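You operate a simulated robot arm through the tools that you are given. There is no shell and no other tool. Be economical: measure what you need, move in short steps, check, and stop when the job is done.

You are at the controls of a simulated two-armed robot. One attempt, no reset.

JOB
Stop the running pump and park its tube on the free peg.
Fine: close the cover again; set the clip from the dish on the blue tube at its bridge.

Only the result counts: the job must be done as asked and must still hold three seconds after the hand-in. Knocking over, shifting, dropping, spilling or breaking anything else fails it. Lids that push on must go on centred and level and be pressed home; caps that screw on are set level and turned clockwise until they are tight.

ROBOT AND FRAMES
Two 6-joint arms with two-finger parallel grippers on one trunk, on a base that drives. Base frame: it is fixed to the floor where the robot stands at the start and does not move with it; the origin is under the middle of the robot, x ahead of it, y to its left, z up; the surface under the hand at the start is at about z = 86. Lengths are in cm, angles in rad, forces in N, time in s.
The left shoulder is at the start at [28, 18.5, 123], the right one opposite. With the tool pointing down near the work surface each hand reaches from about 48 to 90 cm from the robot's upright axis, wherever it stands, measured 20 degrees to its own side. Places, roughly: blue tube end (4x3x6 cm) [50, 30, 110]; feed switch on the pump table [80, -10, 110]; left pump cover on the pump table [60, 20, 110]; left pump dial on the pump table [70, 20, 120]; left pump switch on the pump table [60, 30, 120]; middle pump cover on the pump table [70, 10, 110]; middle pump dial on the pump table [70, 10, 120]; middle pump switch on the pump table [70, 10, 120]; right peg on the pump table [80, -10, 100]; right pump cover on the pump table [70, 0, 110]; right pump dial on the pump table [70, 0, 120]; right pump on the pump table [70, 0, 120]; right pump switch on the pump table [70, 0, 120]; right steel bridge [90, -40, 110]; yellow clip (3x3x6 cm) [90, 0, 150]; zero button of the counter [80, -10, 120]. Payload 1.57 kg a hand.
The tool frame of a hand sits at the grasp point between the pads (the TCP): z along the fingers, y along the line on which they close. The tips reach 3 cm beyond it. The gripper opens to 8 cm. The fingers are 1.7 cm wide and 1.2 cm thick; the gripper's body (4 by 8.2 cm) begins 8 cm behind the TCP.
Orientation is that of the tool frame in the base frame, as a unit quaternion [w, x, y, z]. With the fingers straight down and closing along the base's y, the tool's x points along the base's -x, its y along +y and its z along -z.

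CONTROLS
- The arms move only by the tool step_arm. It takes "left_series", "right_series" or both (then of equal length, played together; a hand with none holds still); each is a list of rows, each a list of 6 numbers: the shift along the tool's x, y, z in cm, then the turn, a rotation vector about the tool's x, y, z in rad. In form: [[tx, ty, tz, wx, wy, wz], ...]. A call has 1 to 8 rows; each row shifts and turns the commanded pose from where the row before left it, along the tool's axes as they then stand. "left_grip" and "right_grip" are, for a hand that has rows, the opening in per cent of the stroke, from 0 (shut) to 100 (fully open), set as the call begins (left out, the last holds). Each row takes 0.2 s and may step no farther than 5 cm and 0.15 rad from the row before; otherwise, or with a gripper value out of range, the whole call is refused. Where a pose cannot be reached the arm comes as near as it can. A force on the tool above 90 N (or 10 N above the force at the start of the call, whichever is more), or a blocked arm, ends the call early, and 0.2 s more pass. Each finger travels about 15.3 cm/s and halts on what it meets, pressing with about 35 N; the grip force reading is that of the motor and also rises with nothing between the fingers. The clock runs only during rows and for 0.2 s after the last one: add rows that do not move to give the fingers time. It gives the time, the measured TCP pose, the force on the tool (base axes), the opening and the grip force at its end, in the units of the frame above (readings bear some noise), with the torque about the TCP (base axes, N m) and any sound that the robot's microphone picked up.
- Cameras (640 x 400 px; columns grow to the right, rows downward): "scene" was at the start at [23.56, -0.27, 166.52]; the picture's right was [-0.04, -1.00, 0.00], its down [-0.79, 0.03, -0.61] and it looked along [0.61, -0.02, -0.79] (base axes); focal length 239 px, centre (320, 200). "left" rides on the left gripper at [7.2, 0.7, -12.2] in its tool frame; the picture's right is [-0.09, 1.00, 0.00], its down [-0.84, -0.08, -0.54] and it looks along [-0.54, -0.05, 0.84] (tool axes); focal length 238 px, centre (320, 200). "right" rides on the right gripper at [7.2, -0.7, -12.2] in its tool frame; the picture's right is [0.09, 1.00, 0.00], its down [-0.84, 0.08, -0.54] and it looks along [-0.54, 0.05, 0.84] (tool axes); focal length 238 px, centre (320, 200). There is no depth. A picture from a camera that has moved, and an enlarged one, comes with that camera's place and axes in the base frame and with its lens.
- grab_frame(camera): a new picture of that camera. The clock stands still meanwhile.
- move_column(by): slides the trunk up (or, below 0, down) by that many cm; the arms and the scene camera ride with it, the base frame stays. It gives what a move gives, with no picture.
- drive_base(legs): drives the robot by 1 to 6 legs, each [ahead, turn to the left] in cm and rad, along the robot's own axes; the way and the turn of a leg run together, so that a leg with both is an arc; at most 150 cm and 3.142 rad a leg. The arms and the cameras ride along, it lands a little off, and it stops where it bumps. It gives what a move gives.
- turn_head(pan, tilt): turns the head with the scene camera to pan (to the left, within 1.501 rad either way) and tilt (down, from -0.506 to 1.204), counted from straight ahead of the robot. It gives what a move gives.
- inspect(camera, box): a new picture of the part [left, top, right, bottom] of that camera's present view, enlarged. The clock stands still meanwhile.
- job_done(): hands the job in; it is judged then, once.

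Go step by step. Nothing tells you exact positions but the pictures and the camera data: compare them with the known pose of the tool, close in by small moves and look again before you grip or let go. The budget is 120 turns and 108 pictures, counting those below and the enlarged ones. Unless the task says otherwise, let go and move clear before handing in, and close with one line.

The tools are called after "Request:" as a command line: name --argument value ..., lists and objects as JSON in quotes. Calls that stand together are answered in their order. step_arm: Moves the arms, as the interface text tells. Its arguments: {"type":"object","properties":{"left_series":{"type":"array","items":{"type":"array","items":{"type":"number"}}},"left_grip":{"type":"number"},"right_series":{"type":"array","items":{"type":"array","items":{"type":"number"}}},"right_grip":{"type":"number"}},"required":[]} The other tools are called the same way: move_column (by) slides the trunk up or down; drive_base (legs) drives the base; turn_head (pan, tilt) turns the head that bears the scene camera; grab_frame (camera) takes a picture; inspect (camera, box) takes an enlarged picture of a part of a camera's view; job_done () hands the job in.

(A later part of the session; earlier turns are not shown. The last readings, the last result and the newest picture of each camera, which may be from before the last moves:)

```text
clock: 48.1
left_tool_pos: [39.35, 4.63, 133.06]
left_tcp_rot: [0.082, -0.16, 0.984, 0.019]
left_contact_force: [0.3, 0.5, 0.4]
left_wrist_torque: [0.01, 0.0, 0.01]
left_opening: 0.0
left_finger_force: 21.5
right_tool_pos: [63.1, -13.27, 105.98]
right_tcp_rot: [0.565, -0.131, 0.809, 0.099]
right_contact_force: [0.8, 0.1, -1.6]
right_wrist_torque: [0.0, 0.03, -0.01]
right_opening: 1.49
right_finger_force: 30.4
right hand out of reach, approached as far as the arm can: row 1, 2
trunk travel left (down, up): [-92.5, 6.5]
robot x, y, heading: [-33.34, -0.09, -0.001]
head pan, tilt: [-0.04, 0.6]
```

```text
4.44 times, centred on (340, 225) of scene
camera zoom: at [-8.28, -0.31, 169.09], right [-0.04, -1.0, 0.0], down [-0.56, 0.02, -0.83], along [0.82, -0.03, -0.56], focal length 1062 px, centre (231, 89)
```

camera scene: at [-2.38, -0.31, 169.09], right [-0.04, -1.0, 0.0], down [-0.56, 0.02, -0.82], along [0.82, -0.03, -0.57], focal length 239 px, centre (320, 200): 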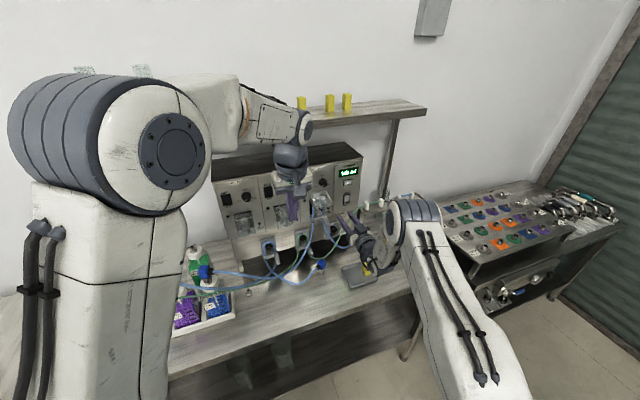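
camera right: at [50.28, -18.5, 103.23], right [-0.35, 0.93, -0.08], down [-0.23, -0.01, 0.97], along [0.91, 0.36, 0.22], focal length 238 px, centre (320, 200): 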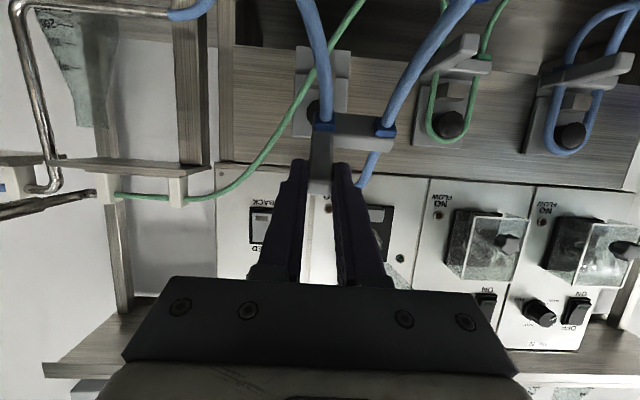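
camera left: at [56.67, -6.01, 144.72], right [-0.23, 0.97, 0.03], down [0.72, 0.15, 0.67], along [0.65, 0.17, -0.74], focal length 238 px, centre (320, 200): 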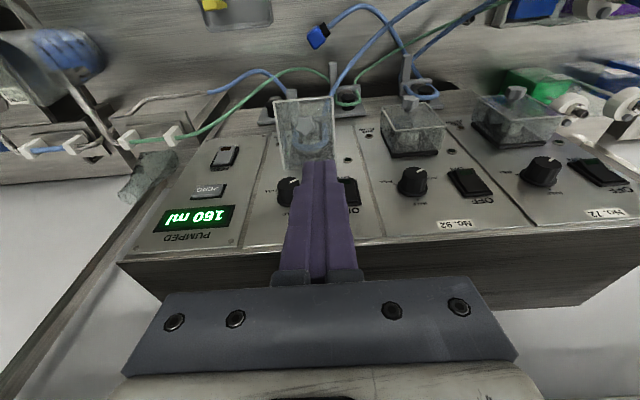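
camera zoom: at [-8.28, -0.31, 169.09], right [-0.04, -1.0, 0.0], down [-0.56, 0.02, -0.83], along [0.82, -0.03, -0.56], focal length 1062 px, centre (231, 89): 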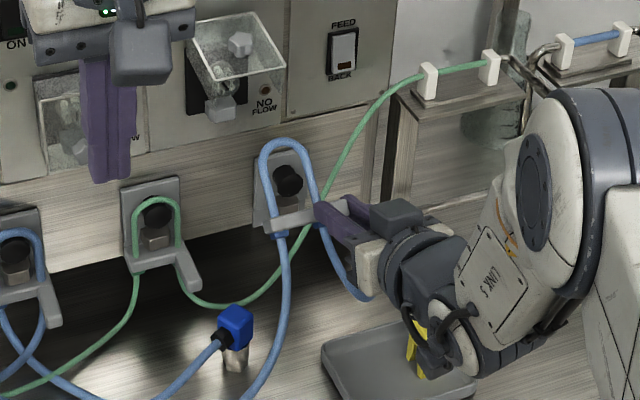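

Now the parked neighbours and the free peg are all in view. I'll zoom in to measure.

Request:
inspect --camera "right" --box '[260, 20, 500, 200]'

Request:
inspect --camera "right" --box '[280, 30, 360, 140]'

```text
2.22 times, centred on (380, 110) of right
camera zoom: at [50.28, -18.5, 103.23], right [-0.35, 0.93, -0.08], down [-0.23, -0.01, 0.97], along [0.91, 0.36, 0.22], focal length 530 px, centre (187, 400)
```

zoom: 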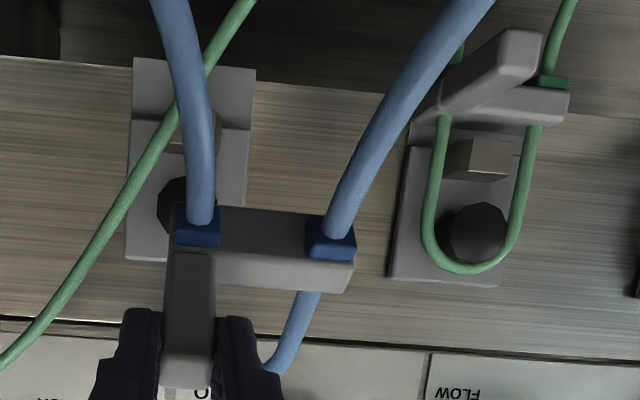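

```text
3.64 times, centred on (320, 85) of right
camera zoom: at [50.28, -18.5, 103.23], right [-0.35, 0.93, -0.08], down [-0.23, -0.01, 0.97], along [0.91, 0.36, 0.22], focal length 867 px, centre (320, 618)
```

zoom: 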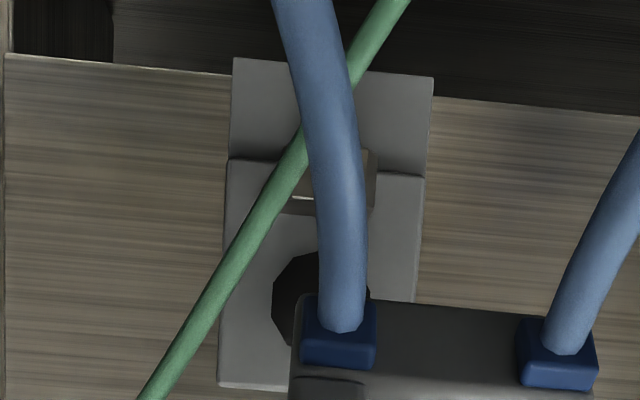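

The free peg is at about u=11.1, z=99.9 in the panel frame. The carrier leans about 0.2 rad in the grip. I'll flatten the hand slightly and bring the loop down to just in front of the peg.

Request:
step_arm --right_series '[[0, 0, 0, 0, -0.148, 0], [1.76, -0.6, 0.4, 0, 0, 0], [1.76, -0.6, 0.4, 0, 0, 0], [1.76, -0.6, 0.6, 0, 0, 0], [1.76, -0.5, 0.6, 0, 0, 0], [0, 0, 0, 0, 0, 0]]'

Request:
grab_frame --camera "right"

Request:
inspect --camera "scene" --box '[300, 200, 400, 270]'

```text
clock: 49.5
left_tool_pos: [39.36, 4.7, 133.02]
left_tcp_rot: [0.081, -0.16, 0.984, 0.02]
left_contact_force: [-0.2, 0.0, 0.3]
left_wrist_torque: [0.0, 0.01, -0.02]
left_opening: 0.0
left_finger_force: 21.5
right_tool_pos: [64.4, -15.34, 98.5]
right_tcp_rot: [0.623, -0.123, 0.765, 0.107]
right_contact_force: [-0.2, -0.1, -0.9]
right_wrist_torque: [-0.01, 0.0, -0.02]
right_opening: 1.52
right_finger_force: 30.7
trunk travel left (down, up): [-92.5, 6.5]
robot x, y, heading: [-33.12, 0.02, 0.005]
head pan, tilt: [-0.04, 0.6]
```

```text
41 pictures are left
camera right: at [52.05, -20.39, 93.69], right [-0.34, 0.94, -0.08], down [-0.37, -0.05, 0.93], along [0.87, 0.34, 0.36], focal length 238 px, centre (320, 200)
```

right: 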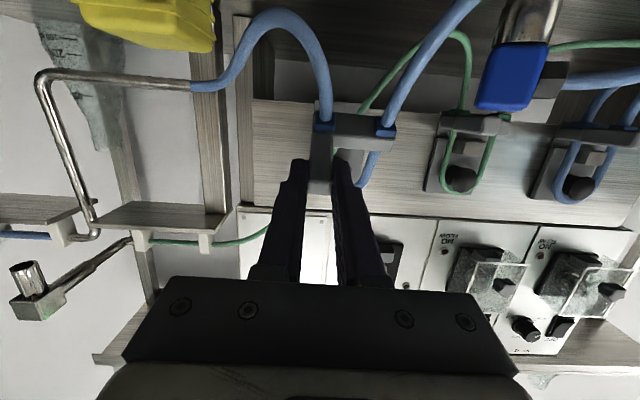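

```text
5.71 times, centred on (350, 235) of scene
camera zoom: at [-8.26, -0.31, 169.08], right [-0.04, -1.0, 0.0], down [-0.56, 0.02, -0.82], along [0.82, -0.03, -0.57], focal length 1365 px, centre (149, 0)
```

zoom: 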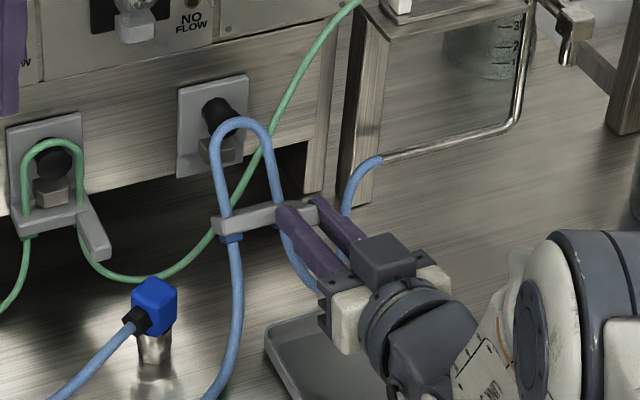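

The loop is aligned sideways with the peg. I'll raise 0.8 cm for clearance and move in over the peg.

Request:
step_arm --right_series '[[-0.8, 0, 0, 0, 0, 0], [-0.25, 0, 1.2, 0, 0, 0], [-0.25, 0, 1.2, 0, 0, 0], [-0.25, 0, 1.2, 0, 0, 0], [0, 0, 0, 0, 0, 0]]'

Request:
inspect --camera "right" --box '[260, 60, 440, 220]'

Request:
inspect --camera "scene" --box '[310, 200, 370, 245]'

```text
clock: 50.7
left_tool_pos: [39.12, 4.57, 133.17]
left_tcp_rot: [0.082, -0.16, 0.983, 0.02]
left_contact_force: [-0.5, 0.3, 0.9]
left_wrist_torque: [0.0, 0.02, 0.0]
left_opening: 0.03
left_finger_force: 21.8
right_tool_pos: [67.96, -14.39, 99.08]
right_tcp_rot: [0.623, -0.122, 0.766, 0.107]
right_contact_force: [-19.0, -7.5, -1.8]
right_wrist_torque: [0.21, -0.42, 0.29]
right_opening: 1.52
right_finger_force: 30.5
trunk travel left (down, up): [-92.5, 6.5]
robot x, y, heading: [-33.51, -0.01, 0.0]
head pan, tilt: [-0.04, 0.6]
```

```text
2.50 times, centred on (350, 140) of right
camera zoom: at [55.45, -19.23, 94.38], right [-0.34, 0.94, -0.08], down [-0.36, -0.05, 0.93], along [0.87, 0.34, 0.36], focal length 596 px, centre (245, 350)
```

zoom: 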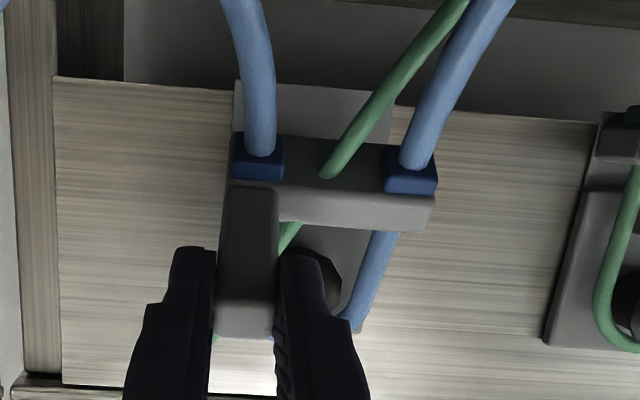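

```text
8.89 times, centred on (340, 222) of scene
camera zoom: at [-8.38, -0.39, 169.1], right [-0.04, -1.0, 0.0], down [-0.56, 0.02, -0.83], along [0.82, -0.03, -0.56], focal length 2124 px, centre (142, 0)
```

zoom: 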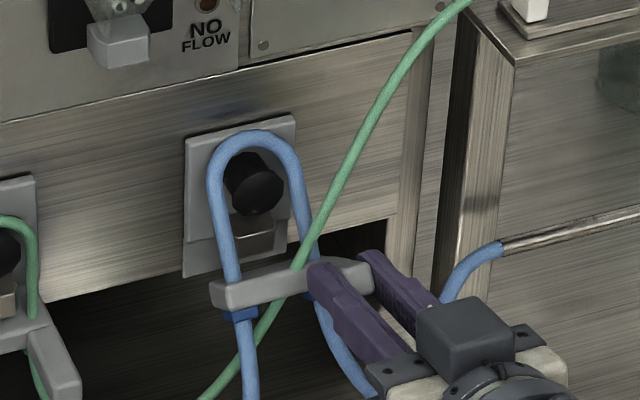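

The loop is around the peg, with the arc against the plate. Now I push the bar in and slightly down so it swings flat.

Request:
step_arm --right_series '[[0.3, 0.15, 0.6, 0, 0, 0], [0.3, 0.15, 0.6, 0, 0, 0], [0.3, 0, 0.6, 0, -0.05, 0], [0.3, 0, 0.6, 0, -0.05, 0], [0, 0, 0, 0, 0, 0]]'

Request:
inspect --camera "right" --box '[260, 60, 440, 220]'

Request:
inspect --camera "scene" --box '[310, 200, 370, 245]'

```text
clock: 51.9
left_tool_pos: [39.31, 4.65, 133.01]
left_tcp_rot: [0.082, -0.161, 0.983, 0.019]
left_contact_force: [0.0, 0.1, 0.8]
left_wrist_torque: [-0.02, 0.02, 0.0]
left_opening: 0.0
left_finger_force: 21.0
right_tool_pos: [69.15, -13.38, 97.95]
right_tcp_rot: [0.659, -0.119, 0.734, 0.114]
right_contact_force: [-0.7, 1.4, -14.0]
right_wrist_torque: [-0.47, 0.94, 0.1]
right_opening: 1.49
right_finger_force: 31.3
right hand out of reach, approached as far as the arm can: row 4
trunk travel left (down, up): [-92.5, 6.5]
robot x, y, heading: [-33.06, 0.13, 0.004]
head pan, tilt: [-0.04, 0.6]
```

```text
2.50 times, centred on (350, 140) of right
camera zoom: at [57.19, -18.25, 92.0], right [-0.33, 0.94, -0.08], down [-0.45, -0.08, 0.89], along [0.83, 0.33, 0.45], focal length 596 px, centre (245, 350)
```

zoom: 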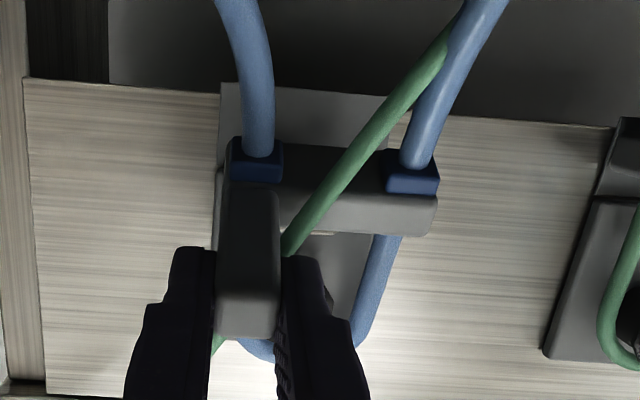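

```text
8.89 times, centred on (340, 222) of scene
camera zoom: at [-8.18, -0.29, 169.06], right [-0.04, -1.0, 0.0], down [-0.57, 0.02, -0.82], along [0.82, -0.03, -0.57], focal length 2124 px, centre (142, 0)
```

zoom: 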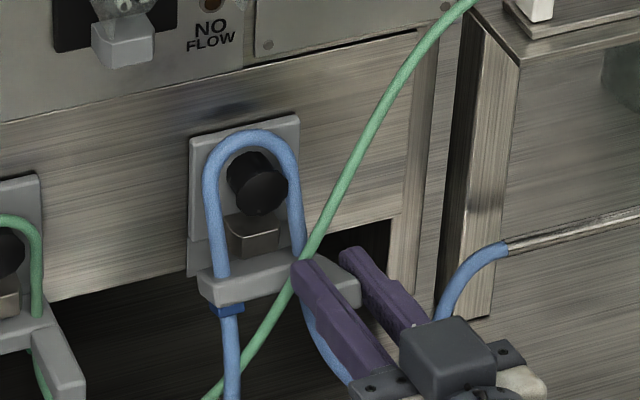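

The loop encloses the peg and the bar is under the block, but my arm is at full stretch about 3 cm short of flush. I'll nudge the base forward slightly while compensating sideways.

Request:
step_arm --right_series '[[0, 0.3, 0, 0, 0, 0]]'

Request:
drive_base --legs '[[1.5, 0]]'

Request:
step_arm --right_series '[[0.2, 0.15, 0.3, 0, 0, 0], [0.2, 0.15, 0.3, 0, 0, 0], [0, 0, 0, 0, 0, 0]]'

Request:
inspect --camera "right" --box '[260, 60, 440, 220]'

Request:
inspect --camera "scene" --box '[310, 200, 370, 245]'

```text
clock: 52.3
left_tool_pos: [39.42, 4.72, 132.92]
left_tcp_rot: [0.082, -0.159, 0.984, 0.019]
left_contact_force: [0.0, -0.5, 0.1]
left_wrist_torque: [0.0, 0.0, -0.02]
left_opening: 0.02
left_finger_force: 20.9
right_tool_pos: [69.08, -13.53, 97.98]
right_tcp_rot: [0.66, -0.117, 0.734, 0.113]
right_contact_force: [0.9, -2.2, -15.2]
right_wrist_torque: [-0.49, 0.92, -0.13]
right_opening: 1.5
right_finger_force: 31.2
trunk travel left (down, up): [-92.5, 6.5]
robot x, y, heading: [-33.46, -0.2, 0.002]
head pan, tilt: [-0.04, 0.6]
```

```text
clock: 53.0
left_tool_pos: [40.88, 4.67, 133.12]
left_tcp_rot: [0.083, -0.159, 0.984, 0.02]
left_contact_force: [0.1, 0.1, 0.6]
left_wrist_torque: [0.03, 0.01, -0.01]
left_opening: 0.02
left_finger_force: 21.8
right_tool_pos: [70.43, -13.44, 97.95]
right_tcp_rot: [0.659, -0.117, 0.734, 0.113]
right_contact_force: [-14.4, -8.1, -12.6]
right_wrist_torque: [-0.26, 0.14, 0.21]
right_opening: 1.55
right_finger_force: 31.9
trunk travel left (down, up): [-92.5, 6.5]
robot x, y, heading: [-31.68, 0.15, 0.005]
head pan, tilt: [-0.04, 0.6]
```

```text
clock: 53.8
left_tool_pos: [40.74, 4.56, 133.15]
left_tcp_rot: [0.083, -0.161, 0.983, 0.02]
left_contact_force: [0.0, -0.1, 1.3]
left_wrist_torque: [-0.01, -0.04, -0.02]
left_opening: 0.0
left_finger_force: 20.7
right_tool_pos: [70.52, -13.27, 97.78]
right_tcp_rot: [0.659, -0.117, 0.734, 0.113]
right_contact_force: [-13.0, -5.0, 1.0]
right_wrist_torque: [0.22, -0.7, 0.31]
right_opening: 1.54
right_finger_force: 30.9
right hand out of reach, approached as far as the arm can: row 2
trunk travel left (down, up): [-92.5, 6.5]
robot x, y, heading: [-31.85, -0.0, 0.003]
head pan, tilt: [-0.04, 0.6]
```

```text
2.50 times, centred on (350, 140) of right
camera zoom: at [58.53, -17.97, 91.8], right [-0.33, 0.94, -0.08], down [-0.45, -0.08, 0.89], along [0.83, 0.33, 0.45], focal length 596 px, centre (245, 350)
```

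zoom: 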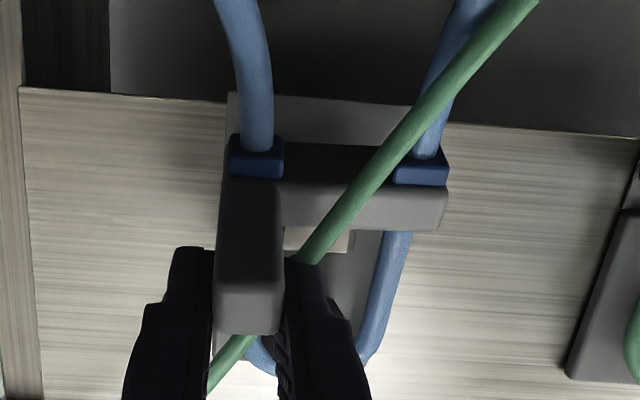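

```text
8.89 times, centred on (340, 222) of scene
camera zoom: at [-6.86, -0.36, 169.1], right [-0.04, -1.0, 0.0], down [-0.56, 0.02, -0.83], along [0.82, -0.03, -0.56], focal length 2124 px, centre (142, 0)
```

zoom: 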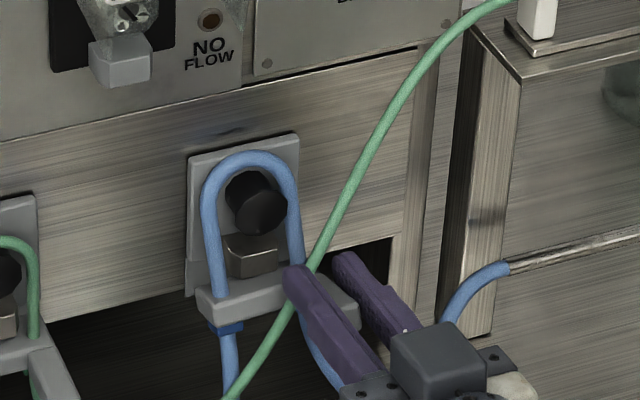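

Request:
step_arm --right_series '[[0.4, 0.3, 0, 0, 0, 0]]'

Request:
drive_base --legs '[[2, 0]]'

Request:
step_arm --right_series '[[0.2, 0.2, 0.3, 0, 0, 0], [0.2, 0.1, 0.3, 0, 0, 0], [0, 0, 0, 0, 0, 0]]'

Request:
inspect --camera "right" --box '[260, 60, 440, 220]'

Request:
inspect --camera "scene" --box '[295, 200, 370, 250]'

```text
clock: 54.2
left_tool_pos: [40.79, 4.75, 133.04]
left_tcp_rot: [0.083, -0.16, 0.984, 0.02]
left_contact_force: [-0.3, -0.1, -0.3]
left_wrist_torque: [0.02, 0.0, -0.02]
left_opening: 0.01
left_finger_force: 20.9
right_tool_pos: [70.46, -12.97, 97.66]
right_tcp_rot: [0.661, -0.116, 0.733, 0.112]
right_contact_force: [-4.2, -4.2, 2.4]
right_wrist_torque: [0.17, -0.37, -0.04]
right_opening: 1.51
right_finger_force: 31.4
trunk travel left (down, up): [-92.5, 6.5]
robot x, y, heading: [-31.91, 0.06, -0.0]
head pan, tilt: [-0.04, 0.6]
```

```text
clock: 55.0
left_tool_pos: [42.97, 4.78, 133.04]
left_tcp_rot: [0.082, -0.16, 0.984, 0.019]
left_contact_force: [-0.6, -0.3, 0.4]
left_wrist_torque: [-0.01, 0.0, 0.03]
left_opening: 0.0
left_finger_force: 21.1
right_tool_pos: [72.35, -12.84, 97.06]
right_tcp_rot: [0.656, -0.118, 0.737, 0.113]
right_contact_force: [-7.2, -0.4, -14.6]
right_wrist_torque: [-0.21, 0.39, 0.21]
right_opening: 1.51
right_finger_force: 31.0
trunk travel left (down, up): [-92.5, 6.5]
robot x, y, heading: [-29.76, 0.39, -0.001]
head pan, tilt: [-0.04, 0.6]
```

```text
clock: 55.8
left_tool_pos: [42.92, 4.69, 133.12]
left_tcp_rot: [0.082, -0.16, 0.984, 0.019]
left_contact_force: [0.4, -0.2, 0.7]
left_wrist_torque: [-0.02, 0.0, -0.03]
left_opening: 0.0
left_finger_force: 21.3
right_tool_pos: [72.2, -12.68, 97.04]
right_tcp_rot: [0.657, -0.117, 0.737, 0.112]
right_contact_force: [-0.6, -1.0, -2.5]
right_wrist_torque: [-0.06, 0.06, -0.03]
right_opening: 1.51
right_finger_force: 30.5
right hand out of reach, approached as far as the arm can: row 2
trunk travel left (down, up): [-92.5, 6.5]
robot x, y, heading: [-29.92, -0.05, 0.003]
head pan, tilt: [-0.04, 0.6]
```

```text
2.50 times, centred on (350, 140) of right
camera zoom: at [60.24, -17.44, 91.11], right [-0.33, 0.94, -0.08], down [-0.44, -0.08, 0.89], along [0.83, 0.33, 0.44], focal length 596 px, centre (245, 350)
```

zoom: 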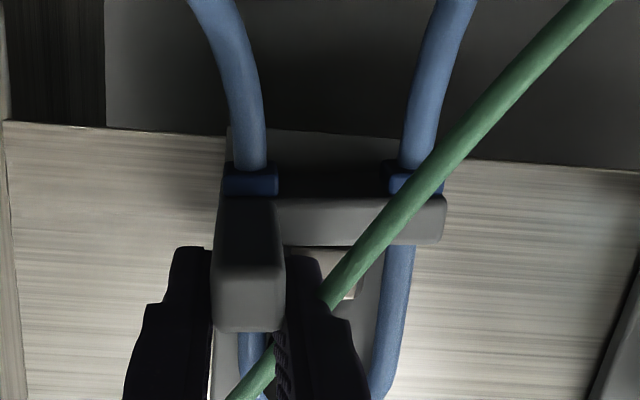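

```text
8.00 times, centred on (332, 225) of scene
camera zoom: at [-4.72, -0.33, 169.08], right [-0.04, -1.0, 0.0], down [-0.56, 0.02, -0.82], along [0.82, -0.03, -0.57], focal length 1911 px, centre (220, 0)
```

zoom: 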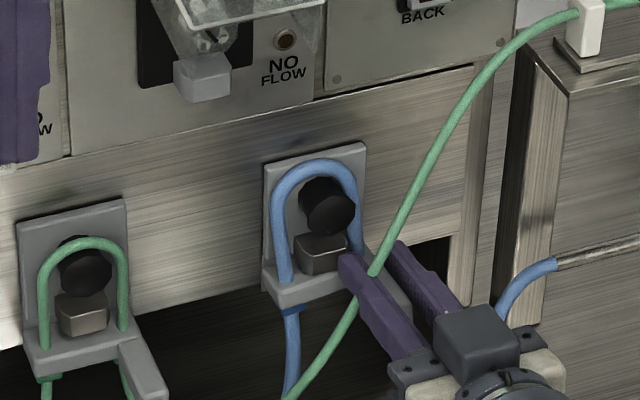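

The bar is now flush and looks like its parked neighbours, just ~0.6 cm high. I'll press down a bit and check.

Request:
step_arm --right_series '[[0.4, 0, 0, 0, 0, 0], [0.4, 0, 0.1, 0, 0, 0], [0, 0, 0, 0, 0, 0]]'

Request:
inspect --camera "scene" --box '[295, 200, 370, 250]'

```text
clock: 56.6
left_tool_pos: [42.83, 4.64, 133.05]
left_tcp_rot: [0.081, -0.16, 0.984, 0.02]
left_contact_force: [0.4, 0.0, -0.6]
left_wrist_torque: [0.01, -0.01, 0.04]
left_opening: 0.0
left_finger_force: 21.3
right_tool_pos: [71.84, -13.03, 96.47]
right_tcp_rot: [0.657, -0.118, 0.736, 0.113]
right_contact_force: [0.1, -0.1, 0.6]
right_wrist_torque: [0.05, -0.03, -0.05]
right_opening: 1.51
right_finger_force: 31.2
right hand out of reach, approached as far as the arm can: row 2
trunk travel left (down, up): [-92.5, 6.5]
robot x, y, heading: [-29.75, -0.26, 0.003]
head pan, tilt: [-0.04, 0.6]
```

```text
8.00 times, centred on (332, 225) of scene
camera zoom: at [-4.73, -0.32, 169.09], right [-0.04, -1.0, 0.0], down [-0.56, 0.02, -0.83], along [0.82, -0.03, -0.56], focal length 1911 px, centre (220, 0)
```

zoom: 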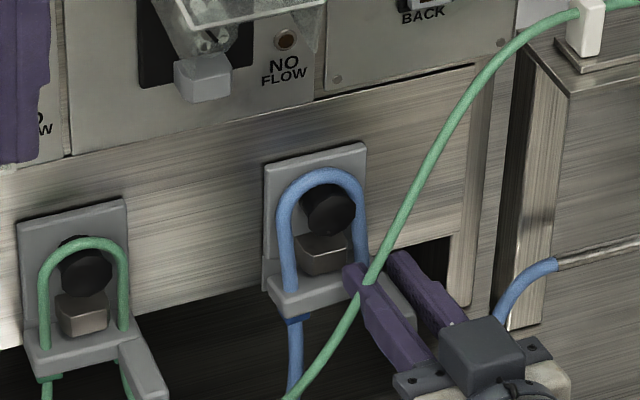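

Request:
drive_base --legs '[[1.5, 0]]'

Request:
step_arm --right_series '[[0.1, 0.3, 0.3, 0, 0, 0], [0.1, 0, 0.4, 0, 0, 0], [0, 0, 0.4, 0, 0, 0], [0, 0, 0, 0, 0, 0]]'

Request:
inspect --camera "scene" --box '[295, 200, 370, 250]'

Request:
inspect --camera "right" --box '[260, 60, 440, 220]'

```text
clock: 57.6
left_tool_pos: [43.93, 4.3, 133.19]
left_tcp_rot: [0.083, -0.159, 0.984, 0.02]
left_contact_force: [-0.3, -0.2, 0.1]
left_wrist_torque: [-0.02, 0.0, -0.01]
left_opening: 0.04
left_finger_force: 21.2
right_tool_pos: [72.46, -12.97, 96.45]
right_tcp_rot: [0.66, -0.12, 0.733, 0.116]
right_contact_force: [-47.7, -8.1, 19.1]
right_wrist_torque: [0.39, -0.48, 0.58]
right_opening: 1.55
right_finger_force: 31.3
trunk travel left (down, up): [-92.5, 6.5]
robot x, y, heading: [-28.32, 0.06, 0.002]
head pan, tilt: [-0.04, 0.6]
stopped in leg 1: the force on the tool passed its limit at 105 N (the readings are from after the stop); the commanded pose is now the measured one
```

```text
clock: 58.6
left_tool_pos: [43.84, 4.4, 133.34]
left_tcp_rot: [0.083, -0.159, 0.984, 0.018]
left_contact_force: [0.8, -0.8, 0.0]
left_wrist_torque: [-0.02, 0.02, 0.01]
left_opening: 0.0
left_finger_force: 21.2
right_tool_pos: [72.49, -13.0, 96.45]
right_tcp_rot: [0.659, -0.12, 0.733, 0.117]
right_contact_force: [-59.6, -11.9, 20.8]
right_wrist_torque: [0.44, -0.47, 0.73]
right_opening: 1.54
right_finger_force: 31.4
right hand out of reach, approached as far as the arm can: row 1, 2, 3
trunk travel left (down, up): [-92.5, 6.5]
robot x, y, heading: [-28.36, 0.12, 0.002]
head pan, tilt: [-0.04, 0.6]
```

```text
8.00 times, centred on (332, 225) of scene
camera zoom: at [-3.83, -0.48, 169.17], right [-0.04, -1.0, 0.0], down [-0.56, 0.02, -0.83], along [0.83, -0.04, -0.56], focal length 1911 px, centre (220, 0)
```

zoom: 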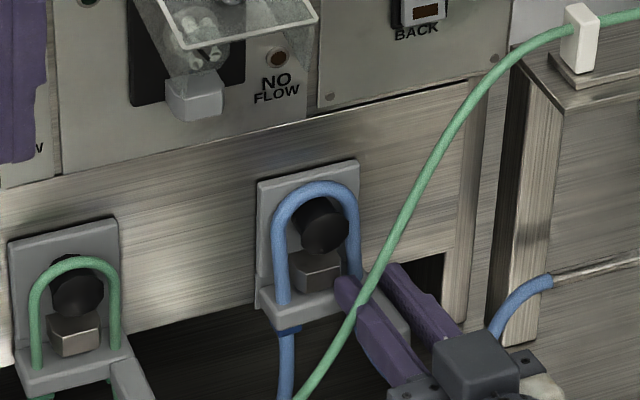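

```text
2.50 times, centred on (350, 140) of right
camera zoom: at [60.62, -17.76, 90.37], right [-0.34, 0.94, -0.08], down [-0.45, -0.09, 0.89], along [0.83, 0.34, 0.45], focal length 596 px, centre (245, 350)
```

zoom: 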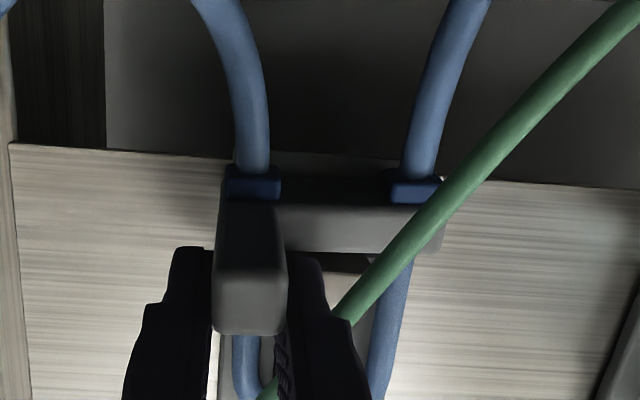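

The tube is seated flush on the free peg, matching its neighbours. I'll release and withdraw.

Request:
step_arm --right_series '[[0, 0, -0.3, 0, 0, 0], [0, 0, 0, 0, 0, 0], [0, 0, 0, 0, 0, 0]]' --right_grip 35

Request:
step_arm --right_series '[[0, 0, -2, 0, 0, 0], [0, 0, -2, 0, 0, 0], [0, 0, -2, 0, 0, 0], [-2, 0, -1, 0, 0, 0], [-3, 0, 0, 0, 0, 0], [-3, 0, 0, 0, 0, 0]]'

Request:
grab_frame --camera "right"

Request:
inspect --camera "scene" --box '[295, 200, 370, 250]'

```text
clock: 59.4
left_tool_pos: [44.26, 4.41, 133.24]
left_tcp_rot: [0.083, -0.159, 0.984, 0.02]
left_contact_force: [0.0, 0.9, 0.3]
left_wrist_torque: [-0.02, -0.01, 0.01]
left_opening: 0.0
left_finger_force: 21.2
right_tool_pos: [72.51, -12.95, 96.22]
right_tcp_rot: [0.657, -0.12, 0.735, 0.116]
right_contact_force: [-17.5, -13.3, 9.3]
right_wrist_torque: [0.21, -0.26, 0.0]
right_opening: 2.16
right_finger_force: 0.1
trunk travel left (down, up): [-92.5, 6.5]
robot x, y, heading: [-28.38, -0.15, -0.002]
head pan, tilt: [-0.04, 0.6]
```

```text
clock: 60.8
left_tool_pos: [44.05, 4.42, 133.2]
left_tcp_rot: [0.084, -0.158, 0.984, 0.018]
left_contact_force: [0.0, -0.2, -0.7]
left_wrist_torque: [-0.02, 0.0, -0.02]
left_opening: 0.0
left_finger_force: 21.7
right_tool_pos: [72.76, -16.32, 96.19]
right_tcp_rot: [0.636, -0.119, 0.754, 0.113]
right_contact_force: [-33.1, -5.4, 6.5]
right_wrist_torque: [0.27, -0.11, 1.06]
right_opening: 3.22
right_finger_force: 2.4
right hand out of reach, approached as far as the arm can: row 1, 2, 3, 4, 5, 6
trunk travel left (down, up): [-92.5, 6.5]
robot x, y, heading: [-28.32, 0.08, -0.008]
head pan, tilt: [-0.04, 0.6]
stopped in row 6 (right hand): the force on the tool passed its limit at 100 N (the readings are from after the stop); the commanded pose is now the measured one
```

```text
28 pictures are left
camera right: at [60.48, -21.12, 90.96], right [-0.33, 0.94, -0.07], down [-0.39, -0.07, 0.92], along [0.86, 0.33, 0.39], focal length 238 px, centre (320, 200)
```

right: 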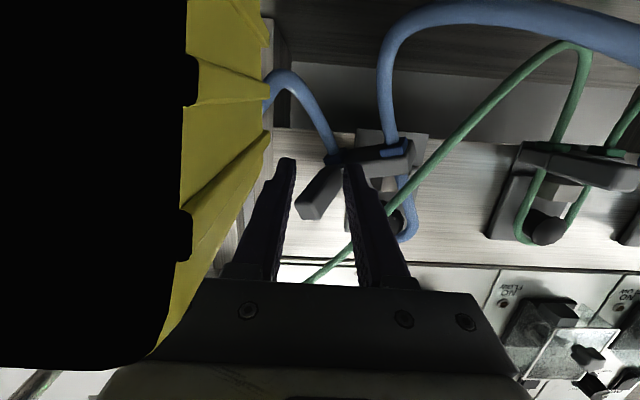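

```text
8.00 times, centred on (332, 225) of scene
camera zoom: at [-3.69, -0.56, 169.17], right [-0.05, -1.0, 0.0], down [-0.56, 0.03, -0.83], along [0.82, -0.04, -0.56], focal length 1911 px, centre (220, 0)
```

zoom: 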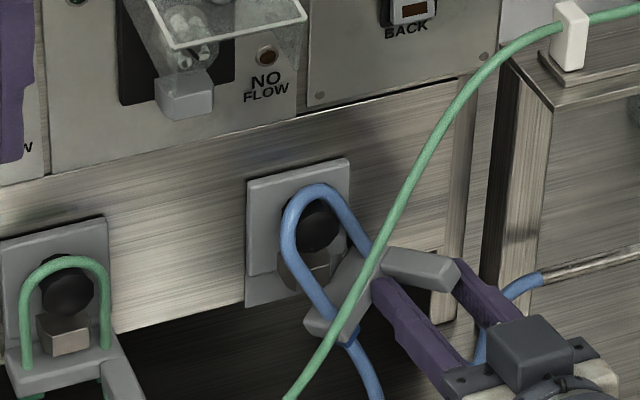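

The arm couldn't retreat (inner limit) and slid sideways, twisting the carrier; the camera is also close to the clip. I'll open wide and back out with the base instead.

Request:
step_arm --right_series '[[0, 0, 0, 0, 0, 0], [0, 0, 0, 0, 0, 0]]' --right_grip 90

Request:
grab_frame --camera "right"

Request:
inspect --camera "scene" --box '[295, 200, 415, 290]'

```text
clock: 61.4
left_tool_pos: [44.2, 4.3, 133.05]
left_tcp_rot: [0.083, -0.159, 0.984, 0.02]
left_contact_force: [0.4, 0.3, -1.2]
left_wrist_torque: [0.02, -0.01, -0.02]
left_opening: 0.01
left_finger_force: 20.9
right_tool_pos: [73.2, -16.14, 96.43]
right_tcp_rot: [0.638, -0.118, 0.753, 0.111]
right_contact_force: [-1.6, -0.3, -0.9]
right_wrist_torque: [-0.01, 0.02, 0.07]
right_opening: 7.23
right_finger_force: 0.4
trunk travel left (down, up): [-92.5, 6.5]
robot x, y, heading: [-28.54, -0.08, -0.008]
head pan, tilt: [-0.04, 0.6]
```

```text
26 pictures are left
camera right: at [60.88, -20.98, 91.12], right [-0.33, 0.94, -0.07], down [-0.4, -0.07, 0.91], along [0.85, 0.33, 0.4], focal length 238 px, centre (320, 200)
```

right: 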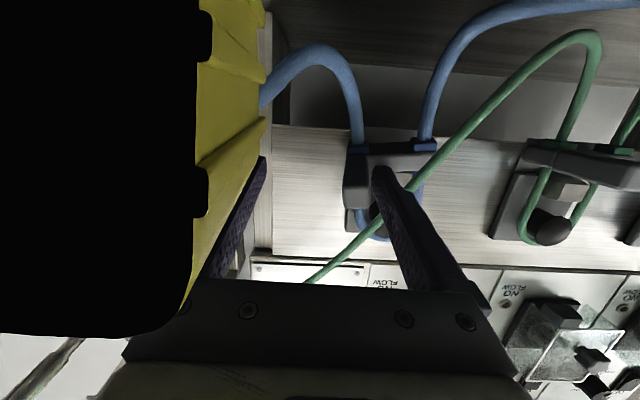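

```text
4.44 times, centred on (355, 245) of scene
camera zoom: at [-3.42, -0.52, 169.09], right [-0.05, -1.0, 0.0], down [-0.56, 0.03, -0.83], along [0.82, -0.04, -0.56], focal length 1062 px, centre (164, 0)
```

zoom: 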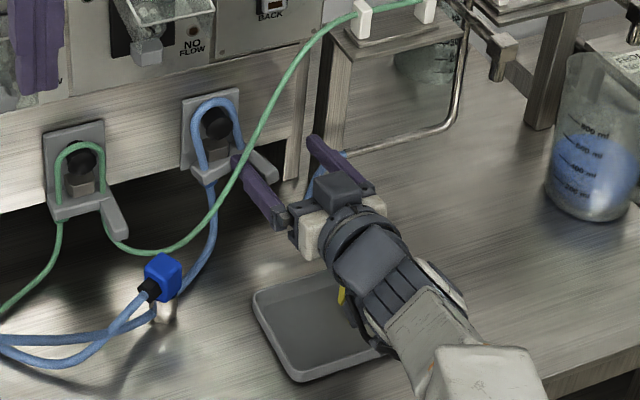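

Good: with the fingers open, the carrier sprang back square onto the peg. I'll raise the trunk 3 cm for clearance over the clip, then back the base out.

Request:
move_column --by 3

Request:
drive_base --legs '[[-4, 0]]'

Request:
move_column --by 3

Request:
drive_base --legs '[[-9, 0]]'

Request:
inspect --camera "scene" --box '[280, 190, 440, 290]'

Request:
grab_frame --camera "right"

```text
clock: 62.1
left_tool_pos: [44.29, 4.41, 136.16]
left_tcp_rot: [0.082, -0.157, 0.984, 0.019]
left_contact_force: [-0.5, -0.5, 0.0]
left_wrist_torque: [-0.01, -0.01, 0.05]
left_opening: 0.0
left_finger_force: 21.4
right_tool_pos: [73.13, -16.4, 99.24]
right_tcp_rot: [0.637, -0.117, 0.753, 0.111]
right_contact_force: [-0.1, -0.2, 0.4]
right_wrist_torque: [0.01, 0.03, -0.05]
right_opening: 7.16
right_finger_force: 0.1
trunk travel left (down, up): [-95.5, 3.5]
robot x, y, heading: [-28.59, -0.29, -0.004]
head pan, tilt: [-0.04, 0.6]
```

```text
clock: 63.0
left_tool_pos: [40.11, 4.37, 136.2]
left_tcp_rot: [0.082, -0.158, 0.984, 0.019]
left_contact_force: [0.4, -0.9, -1.2]
left_wrist_torque: [0.0, 0.03, 0.01]
left_opening: 0.0
left_finger_force: 21.1
right_tool_pos: [69.11, -16.35, 99.18]
right_tcp_rot: [0.637, -0.117, 0.754, 0.111]
right_contact_force: [1.4, -0.2, -0.2]
right_wrist_torque: [-0.01, 0.01, -0.03]
right_opening: 7.21
right_finger_force: 0.1
trunk travel left (down, up): [-95.5, 3.5]
robot x, y, heading: [-32.54, -0.25, -0.013]
head pan, tilt: [-0.04, 0.6]
```

```text
clock: 63.8
left_tool_pos: [40.14, 4.45, 139.05]
left_tcp_rot: [0.083, -0.159, 0.984, 0.02]
left_contact_force: [-0.4, 0.1, -0.2]
left_wrist_torque: [0.03, 0.01, 0.01]
left_opening: 0.0
left_finger_force: 20.7
right_tool_pos: [69.11, -16.34, 102.16]
right_tcp_rot: [0.637, -0.117, 0.754, 0.111]
right_contact_force: [0.2, 0.1, 0.7]
right_wrist_torque: [-0.01, 0.01, -0.02]
right_opening: 7.2
right_finger_force: 0.1
trunk travel left (down, up): [-98.5, 0.5]
robot x, y, heading: [-32.53, -0.06, -0.007]
head pan, tilt: [-0.04, 0.6]
```

```text
clock: 64.9
left_tool_pos: [30.87, 4.47, 139.23]
left_tcp_rot: [0.083, -0.158, 0.984, 0.018]
left_contact_force: [0.1, -0.4, 0.3]
left_wrist_torque: [0.02, 0.01, 0.0]
left_opening: 0.0
left_finger_force: 21.3
right_tool_pos: [59.92, -16.36, 102.34]
right_tcp_rot: [0.637, -0.118, 0.754, 0.111]
right_contact_force: [0.3, -0.5, 0.2]
right_wrist_torque: [-0.01, 0.02, 0.01]
right_opening: 7.2
right_finger_force: 0.0
trunk travel left (down, up): [-98.5, 0.5]
robot x, y, heading: [-41.65, 0.16, -0.009]
head pan, tilt: [-0.04, 0.6]
```

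```text
4.00 times, centred on (360, 240) of scene
camera zoom: at [-16.59, -0.44, 175.09], right [-0.05, -1.0, 0.0], down [-0.56, 0.03, -0.82], along [0.82, -0.04, -0.57], focal length 956 px, centre (160, 40)
```

zoom: 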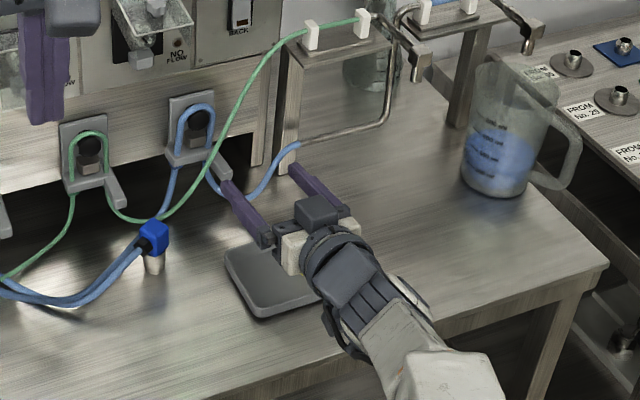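

```text
23 pictures are left
camera right: at [47.61, -21.03, 97.01], right [-0.33, 0.94, -0.07], down [-0.4, -0.07, 0.92], along [0.86, 0.33, 0.4], focal length 238 px, centre (320, 200)
```

right: 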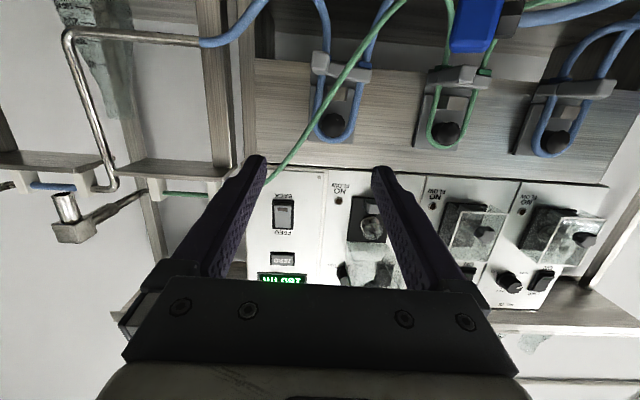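

The blue tube now hangs on the right peg just like its neighbours. Next I close the cover with the right hand's closed fingers: up, across above the cover, then press down and in.

Request:
drive_base --legs '[[5, 0]]'

Request:
step_arm --right_series '[[-4.4, 0, -0.5, 0, 0, 0], [-4.4, 0, -0.5, 0, 0, 0], [-4.4, 0, -0.5, 0, 0, 0], [-4.4, 0, -0.5, 0, 0, 0], [-4.4, 0, -0.5, 0, 0, 0], [0, 3.5, 0, 0, 0, 0], [0, 3.5, 0, 0, 0, 0], [0, 3.5, 0, 0, 0, 0]]' --right_grip 0

Request:
grab_frame --camera "right"

Request:
inspect --camera "scene" --box '[260, 160, 440, 290]'

```text
clock: 65.8
left_tool_pos: [36.0, 4.3, 139.07]
left_tcp_rot: [0.082, -0.158, 0.984, 0.019]
left_contact_force: [0.4, 0.3, 0.4]
left_wrist_torque: [0.02, 0.02, 0.02]
left_opening: 0.0
left_finger_force: 20.9
right_tool_pos: [64.98, -16.18, 102.22]
right_tcp_rot: [0.638, -0.116, 0.754, 0.11]
right_contact_force: [-0.4, 0.5, -0.7]
right_wrist_torque: [-0.02, 0.0, -0.03]
right_opening: 7.19
right_finger_force: 0.2
trunk travel left (down, up): [-98.5, 0.5]
robot x, y, heading: [-36.39, -0.14, -0.006]
head pan, tilt: [-0.04, 0.6]
```

```text
clock: 67.6
left_tool_pos: [36.08, 4.19, 139.28]
left_tcp_rot: [0.083, -0.158, 0.984, 0.019]
left_contact_force: [-0.1, 0.0, 0.5]
left_wrist_torque: [0.02, -0.02, 0.02]
left_opening: 0.01
left_finger_force: 22.1
right_tool_pos: [72.82, -7.25, 121.17]
right_tcp_rot: [0.637, -0.116, 0.754, 0.11]
right_contact_force: [1.8, -3.8, 0.2]
right_wrist_torque: [-0.03, -0.05, -0.05]
right_opening: 0.0
right_finger_force: 21.3
right hand out of reach, approached as far as the arm can: row 1, 2, 3, 4, 5, 6, 7, 8
trunk travel left (down, up): [-98.5, 0.5]
robot x, y, heading: [-36.78, 0.42, -0.008]
head pan, tilt: [-0.04, 0.6]
```

```text
22 pictures are left
camera right: at [60.53, -11.98, 116.02], right [-0.33, 0.94, -0.07], down [-0.4, -0.07, 0.92], along [0.86, 0.33, 0.4], focal length 238 px, centre (320, 200)
```

right: 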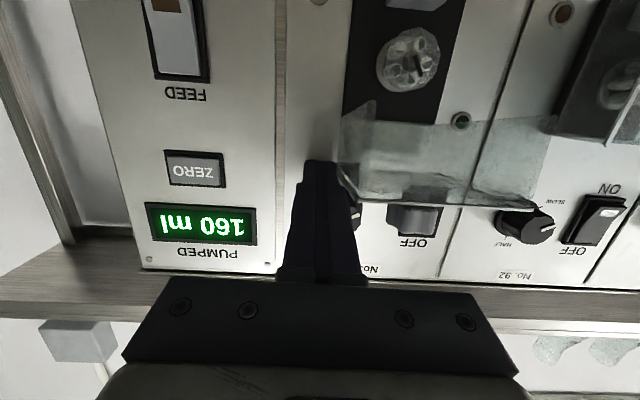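

```text
3.08 times, centred on (350, 225) of scene
camera zoom: at [-11.52, -0.59, 175.09], right [-0.05, -1.0, 0.0], down [-0.56, 0.03, -0.82], along [0.82, -0.04, -0.57], focal length 735 px, centre (228, 123)
```

zoom: 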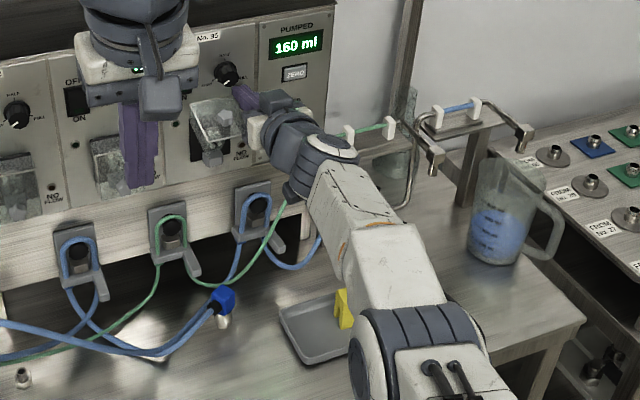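

The level right-hand posture is cramped here, so I'll back off, return the right hand to pointing down (needed for the clip anyway), and close the cover with the left hand from above.

Request:
drive_base --legs '[[-10, 0]]'

Request:
step_arm --right_series '[[0, -1.5, -2, 0, 0.149, 0], [0, -1.5, -2, 0, 0.149, 0], [0, -1.5, -2, 0, 0.149, 0], [0, -1.5, -2, 0, 0.149, 0], [0, -1.5, -2, 0, 0.149, 0], [0, -1.5, -2, 0, 0.149, 0], [0, -1.5, -2, 0, 0.149, 0], [0, -1.5, -2, 0, 0.149, 0]]'

Request:
step_arm --right_series '[[0, 0, 0, 0, 0.14, 0], [0, -3, 0, 0, 0, -0.15], [0, -3, 0, 0, 0, -0.15]]'

```text
clock: 68.8
left_tool_pos: [25.6, 4.58, 139.13]
left_tcp_rot: [0.083, -0.159, 0.984, 0.019]
left_contact_force: [0.9, 0.9, -0.3]
left_wrist_torque: [0.0, 0.01, 0.04]
left_opening: 0.0
left_finger_force: 21.2
right_tool_pos: [62.28, -6.81, 121.18]
right_tcp_rot: [0.637, -0.117, 0.754, 0.111]
right_contact_force: [0.1, -0.1, 0.8]
right_wrist_torque: [0.03, -0.01, 0.0]
right_opening: 0.01
right_finger_force: 21.2
trunk travel left (down, up): [-98.5, 0.5]
robot x, y, heading: [-47.08, 0.19, -0.007]
head pan, tilt: [-0.04, 0.6]
```

```text
clock: 70.6
left_tool_pos: [25.68, 4.63, 139.22]
left_tcp_rot: [0.083, -0.158, 0.984, 0.019]
left_contact_force: [-0.2, -0.2, 0.1]
left_wrist_torque: [0.0, -0.02, 0.02]
left_opening: 0.03
left_finger_force: 21.4
right_tool_pos: [46.29, -21.85, 128.96]
right_tcp_rot: [0.104, -0.159, 0.981, 0.026]
right_contact_force: [0.6, -0.6, 0.3]
right_wrist_torque: [0.03, 0.01, -0.01]
right_opening: 0.01
right_finger_force: 21.1
right hand out of reach, approached as far as the arm can: row 1, 2, 4, 5, 6, 7, 8
trunk travel left (down, up): [-98.5, 0.5]
robot x, y, heading: [-47.05, 0.08, -0.008]
head pan, tilt: [-0.04, 0.6]
```

```text
clock: 71.4
left_tool_pos: [25.59, 4.57, 139.16]
left_tcp_rot: [0.083, -0.159, 0.984, 0.02]
left_contact_force: [-0.4, 0.5, 0.0]
left_wrist_torque: [0.02, 0.02, 0.0]
left_opening: 0.02
left_finger_force: 21.6
right_tool_pos: [43.05, -26.89, 128.36]
right_tcp_rot: [0.037, -0.308, 0.951, 0.009]
right_contact_force: [0.2, 1.2, -0.7]
right_wrist_torque: [-0.01, 0.0, -0.02]
right_opening: 0.02
right_finger_force: 20.7
right hand out of reach, approached as far as the arm can: row 1, 2, 3
trunk travel left (down, up): [-98.5, 0.5]
robot x, y, heading: [-47.05, -0.03, -0.009]
head pan, tilt: [-0.04, 0.6]
```

Request:
step_arm --right_series '[[3, 0, 0, 0, 0, 0.15], [3, 0, 0, 0, 0, 0.15], [3, 0, 0, 0, 0, 0.15], [3, 0, 0, 0, 0, 0.15], [3, 0, 0, 0, 0, 0]]' --right_grip 60

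Request:
drive_base --legs '[[29, 0]]'

Request:
grab_frame --camera "left"

Request:
grab_frame --camera "right"

```text
clock: 72.6
left_tool_pos: [25.64, 4.55, 139.07]
left_tcp_rot: [0.083, -0.159, 0.984, 0.019]
left_contact_force: [0.6, 0.4, 0.7]
left_wrist_torque: [-0.03, 0.02, 0.0]
left_opening: 0.02
left_finger_force: 21.7
right_tool_pos: [29.11, -31.54, 127.08]
right_tcp_rot: [0.033, -0.013, 0.999, 0.02]
right_contact_force: [0.9, 0.0, -0.8]
right_wrist_torque: [-0.01, -0.03, -0.01]
right_opening: 4.77
right_finger_force: 0.0
trunk travel left (down, up): [-98.5, 0.5]
robot x, y, heading: [-46.7, 0.21, -0.003]
head pan, tilt: [-0.04, 0.6]
```

```text
clock: 74.6
left_tool_pos: [54.43, 4.22, 139.07]
left_tcp_rot: [0.083, -0.158, 0.984, 0.018]
left_contact_force: [0.7, -0.7, -0.5]
left_wrist_torque: [0.02, 0.0, -0.03]
left_opening: 0.0
left_finger_force: 21.3
right_tool_pos: [58.14, -31.71, 127.0]
right_tcp_rot: [0.032, -0.012, 0.999, 0.019]
right_contact_force: [0.1, 0.0, -0.1]
right_wrist_torque: [0.03, -0.02, -0.01]
right_opening: 4.83
right_finger_force: 0.1
trunk travel left (down, up): [-98.5, 0.5]
robot x, y, heading: [-17.98, -0.32, -0.003]
head pan, tilt: [-0.04, 0.6]
```

```text
20 pictures are left
camera left: at [45.64, 1.86, 149.97], right [-0.23, 0.97, 0.03], down [0.72, 0.15, 0.67], along [0.65, 0.17, -0.74], focal length 238 px, centre (320, 200)
```

left: 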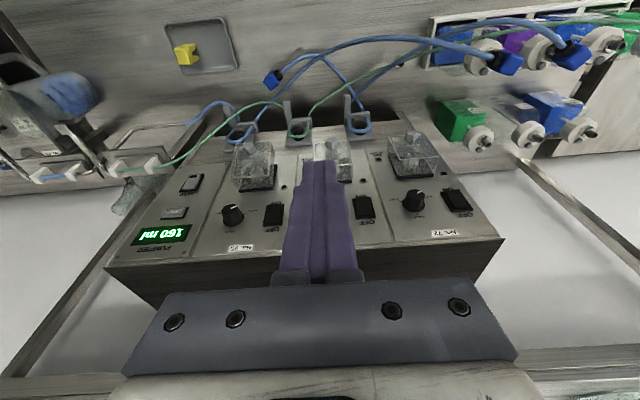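

```text
19 pictures are left
camera right: at [50.22, -33.17, 138.49], right [-0.12, 0.99, 0.03], down [0.8, 0.07, 0.6], along [0.59, 0.1, -0.8], focal length 238 px, centre (320, 200)
```

right: 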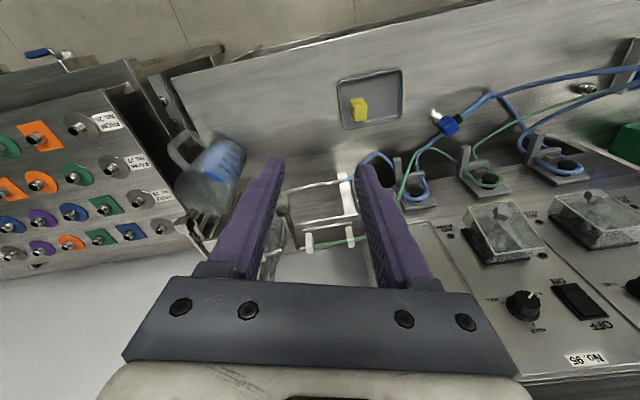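

The right pump's cover now looks closed already (my brush against it must have let it drop). I'll zoom to verify.

Request:
inspect --camera "left" --box '[210, 110, 370, 210]'

Request:
inspect --camera "right" --box '[380, 140, 640, 290]'

```text
4.00 times, centred on (290, 160) of left
camera zoom: at [45.64, 1.86, 149.97], right [-0.23, 0.97, 0.03], down [0.72, 0.15, 0.67], along [0.65, 0.17, -0.74], focal length 953 px, centre (440, 360)
```

zoom: 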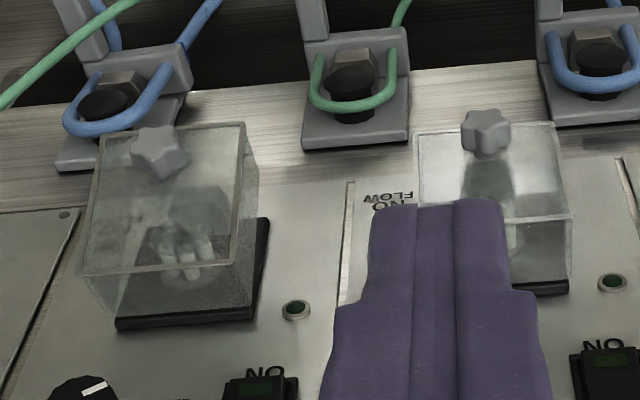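

```text
2.46 times, centred on (510, 215) of right
camera zoom: at [50.22, -33.17, 138.49], right [-0.12, 0.99, 0.03], down [0.8, 0.07, 0.6], along [0.59, 0.1, -0.8], focal length 587 px, centre (-148, 163)
```

zoom: 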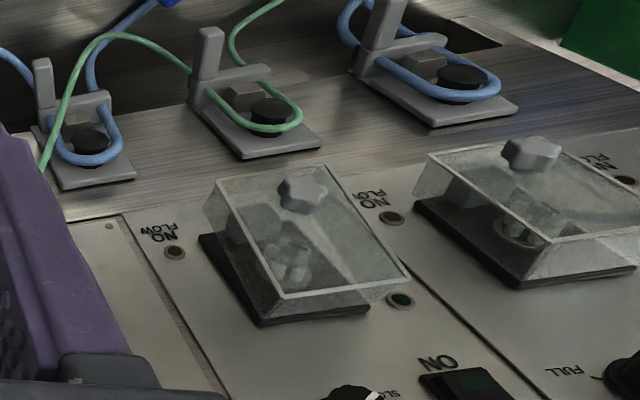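

The cover is only about 10° short of shut. I'll bring the left hand's closed fingers down in front of the knob and push it home.

Request:
step_arm --left_series '[[-0.7, -4.1, 0, 0, 0, 0], [-0.7, -4.1, 0, 0, 0, 0], [-0.7, -4.1, 0, 0, 0, 0], [0, 0, 4.9, 0, 0, 0], [0, 0, 4.9, 0, 0, 0], [0, 0, 4.9, 0, 0, 0], [0, 0, 4.9, 0, 0, 0], [0, 0, 4.9, 0, 0, 0]]'

Request:
grab_frame --camera "left"

```text
clock: 76.4
left_tool_pos: [64.07, -5.17, 115.07]
left_tcp_rot: [0.082, -0.158, 0.984, 0.018]
left_contact_force: [-0.2, -0.1, -0.5]
left_wrist_torque: [-0.01, 0.01, 0.0]
left_opening: 0.01
left_finger_force: 21.1
right_tool_pos: [58.15, -31.84, 126.88]
right_tcp_rot: [0.032, -0.012, 0.999, 0.019]
right_contact_force: [-0.4, 0.1, -0.1]
right_wrist_torque: [0.0, -0.01, 0.03]
right_opening: 4.78
right_finger_force: 0.0
trunk travel left (down, up): [-98.5, 0.5]
robot x, y, heading: [-18.01, -0.22, -0.005]
head pan, tilt: [-0.04, 0.6]
```

```text
16 pictures are left
camera left: at [55.21, -7.51, 126.07], right [-0.23, 0.97, 0.03], down [0.72, 0.15, 0.67], along [0.65, 0.17, -0.74], focal length 238 px, centre (320, 200)
```

left: 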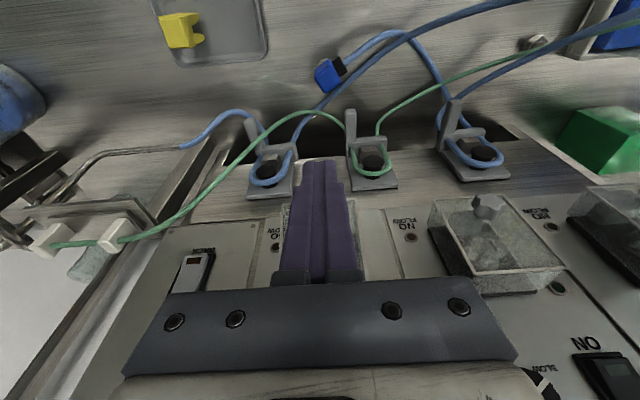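

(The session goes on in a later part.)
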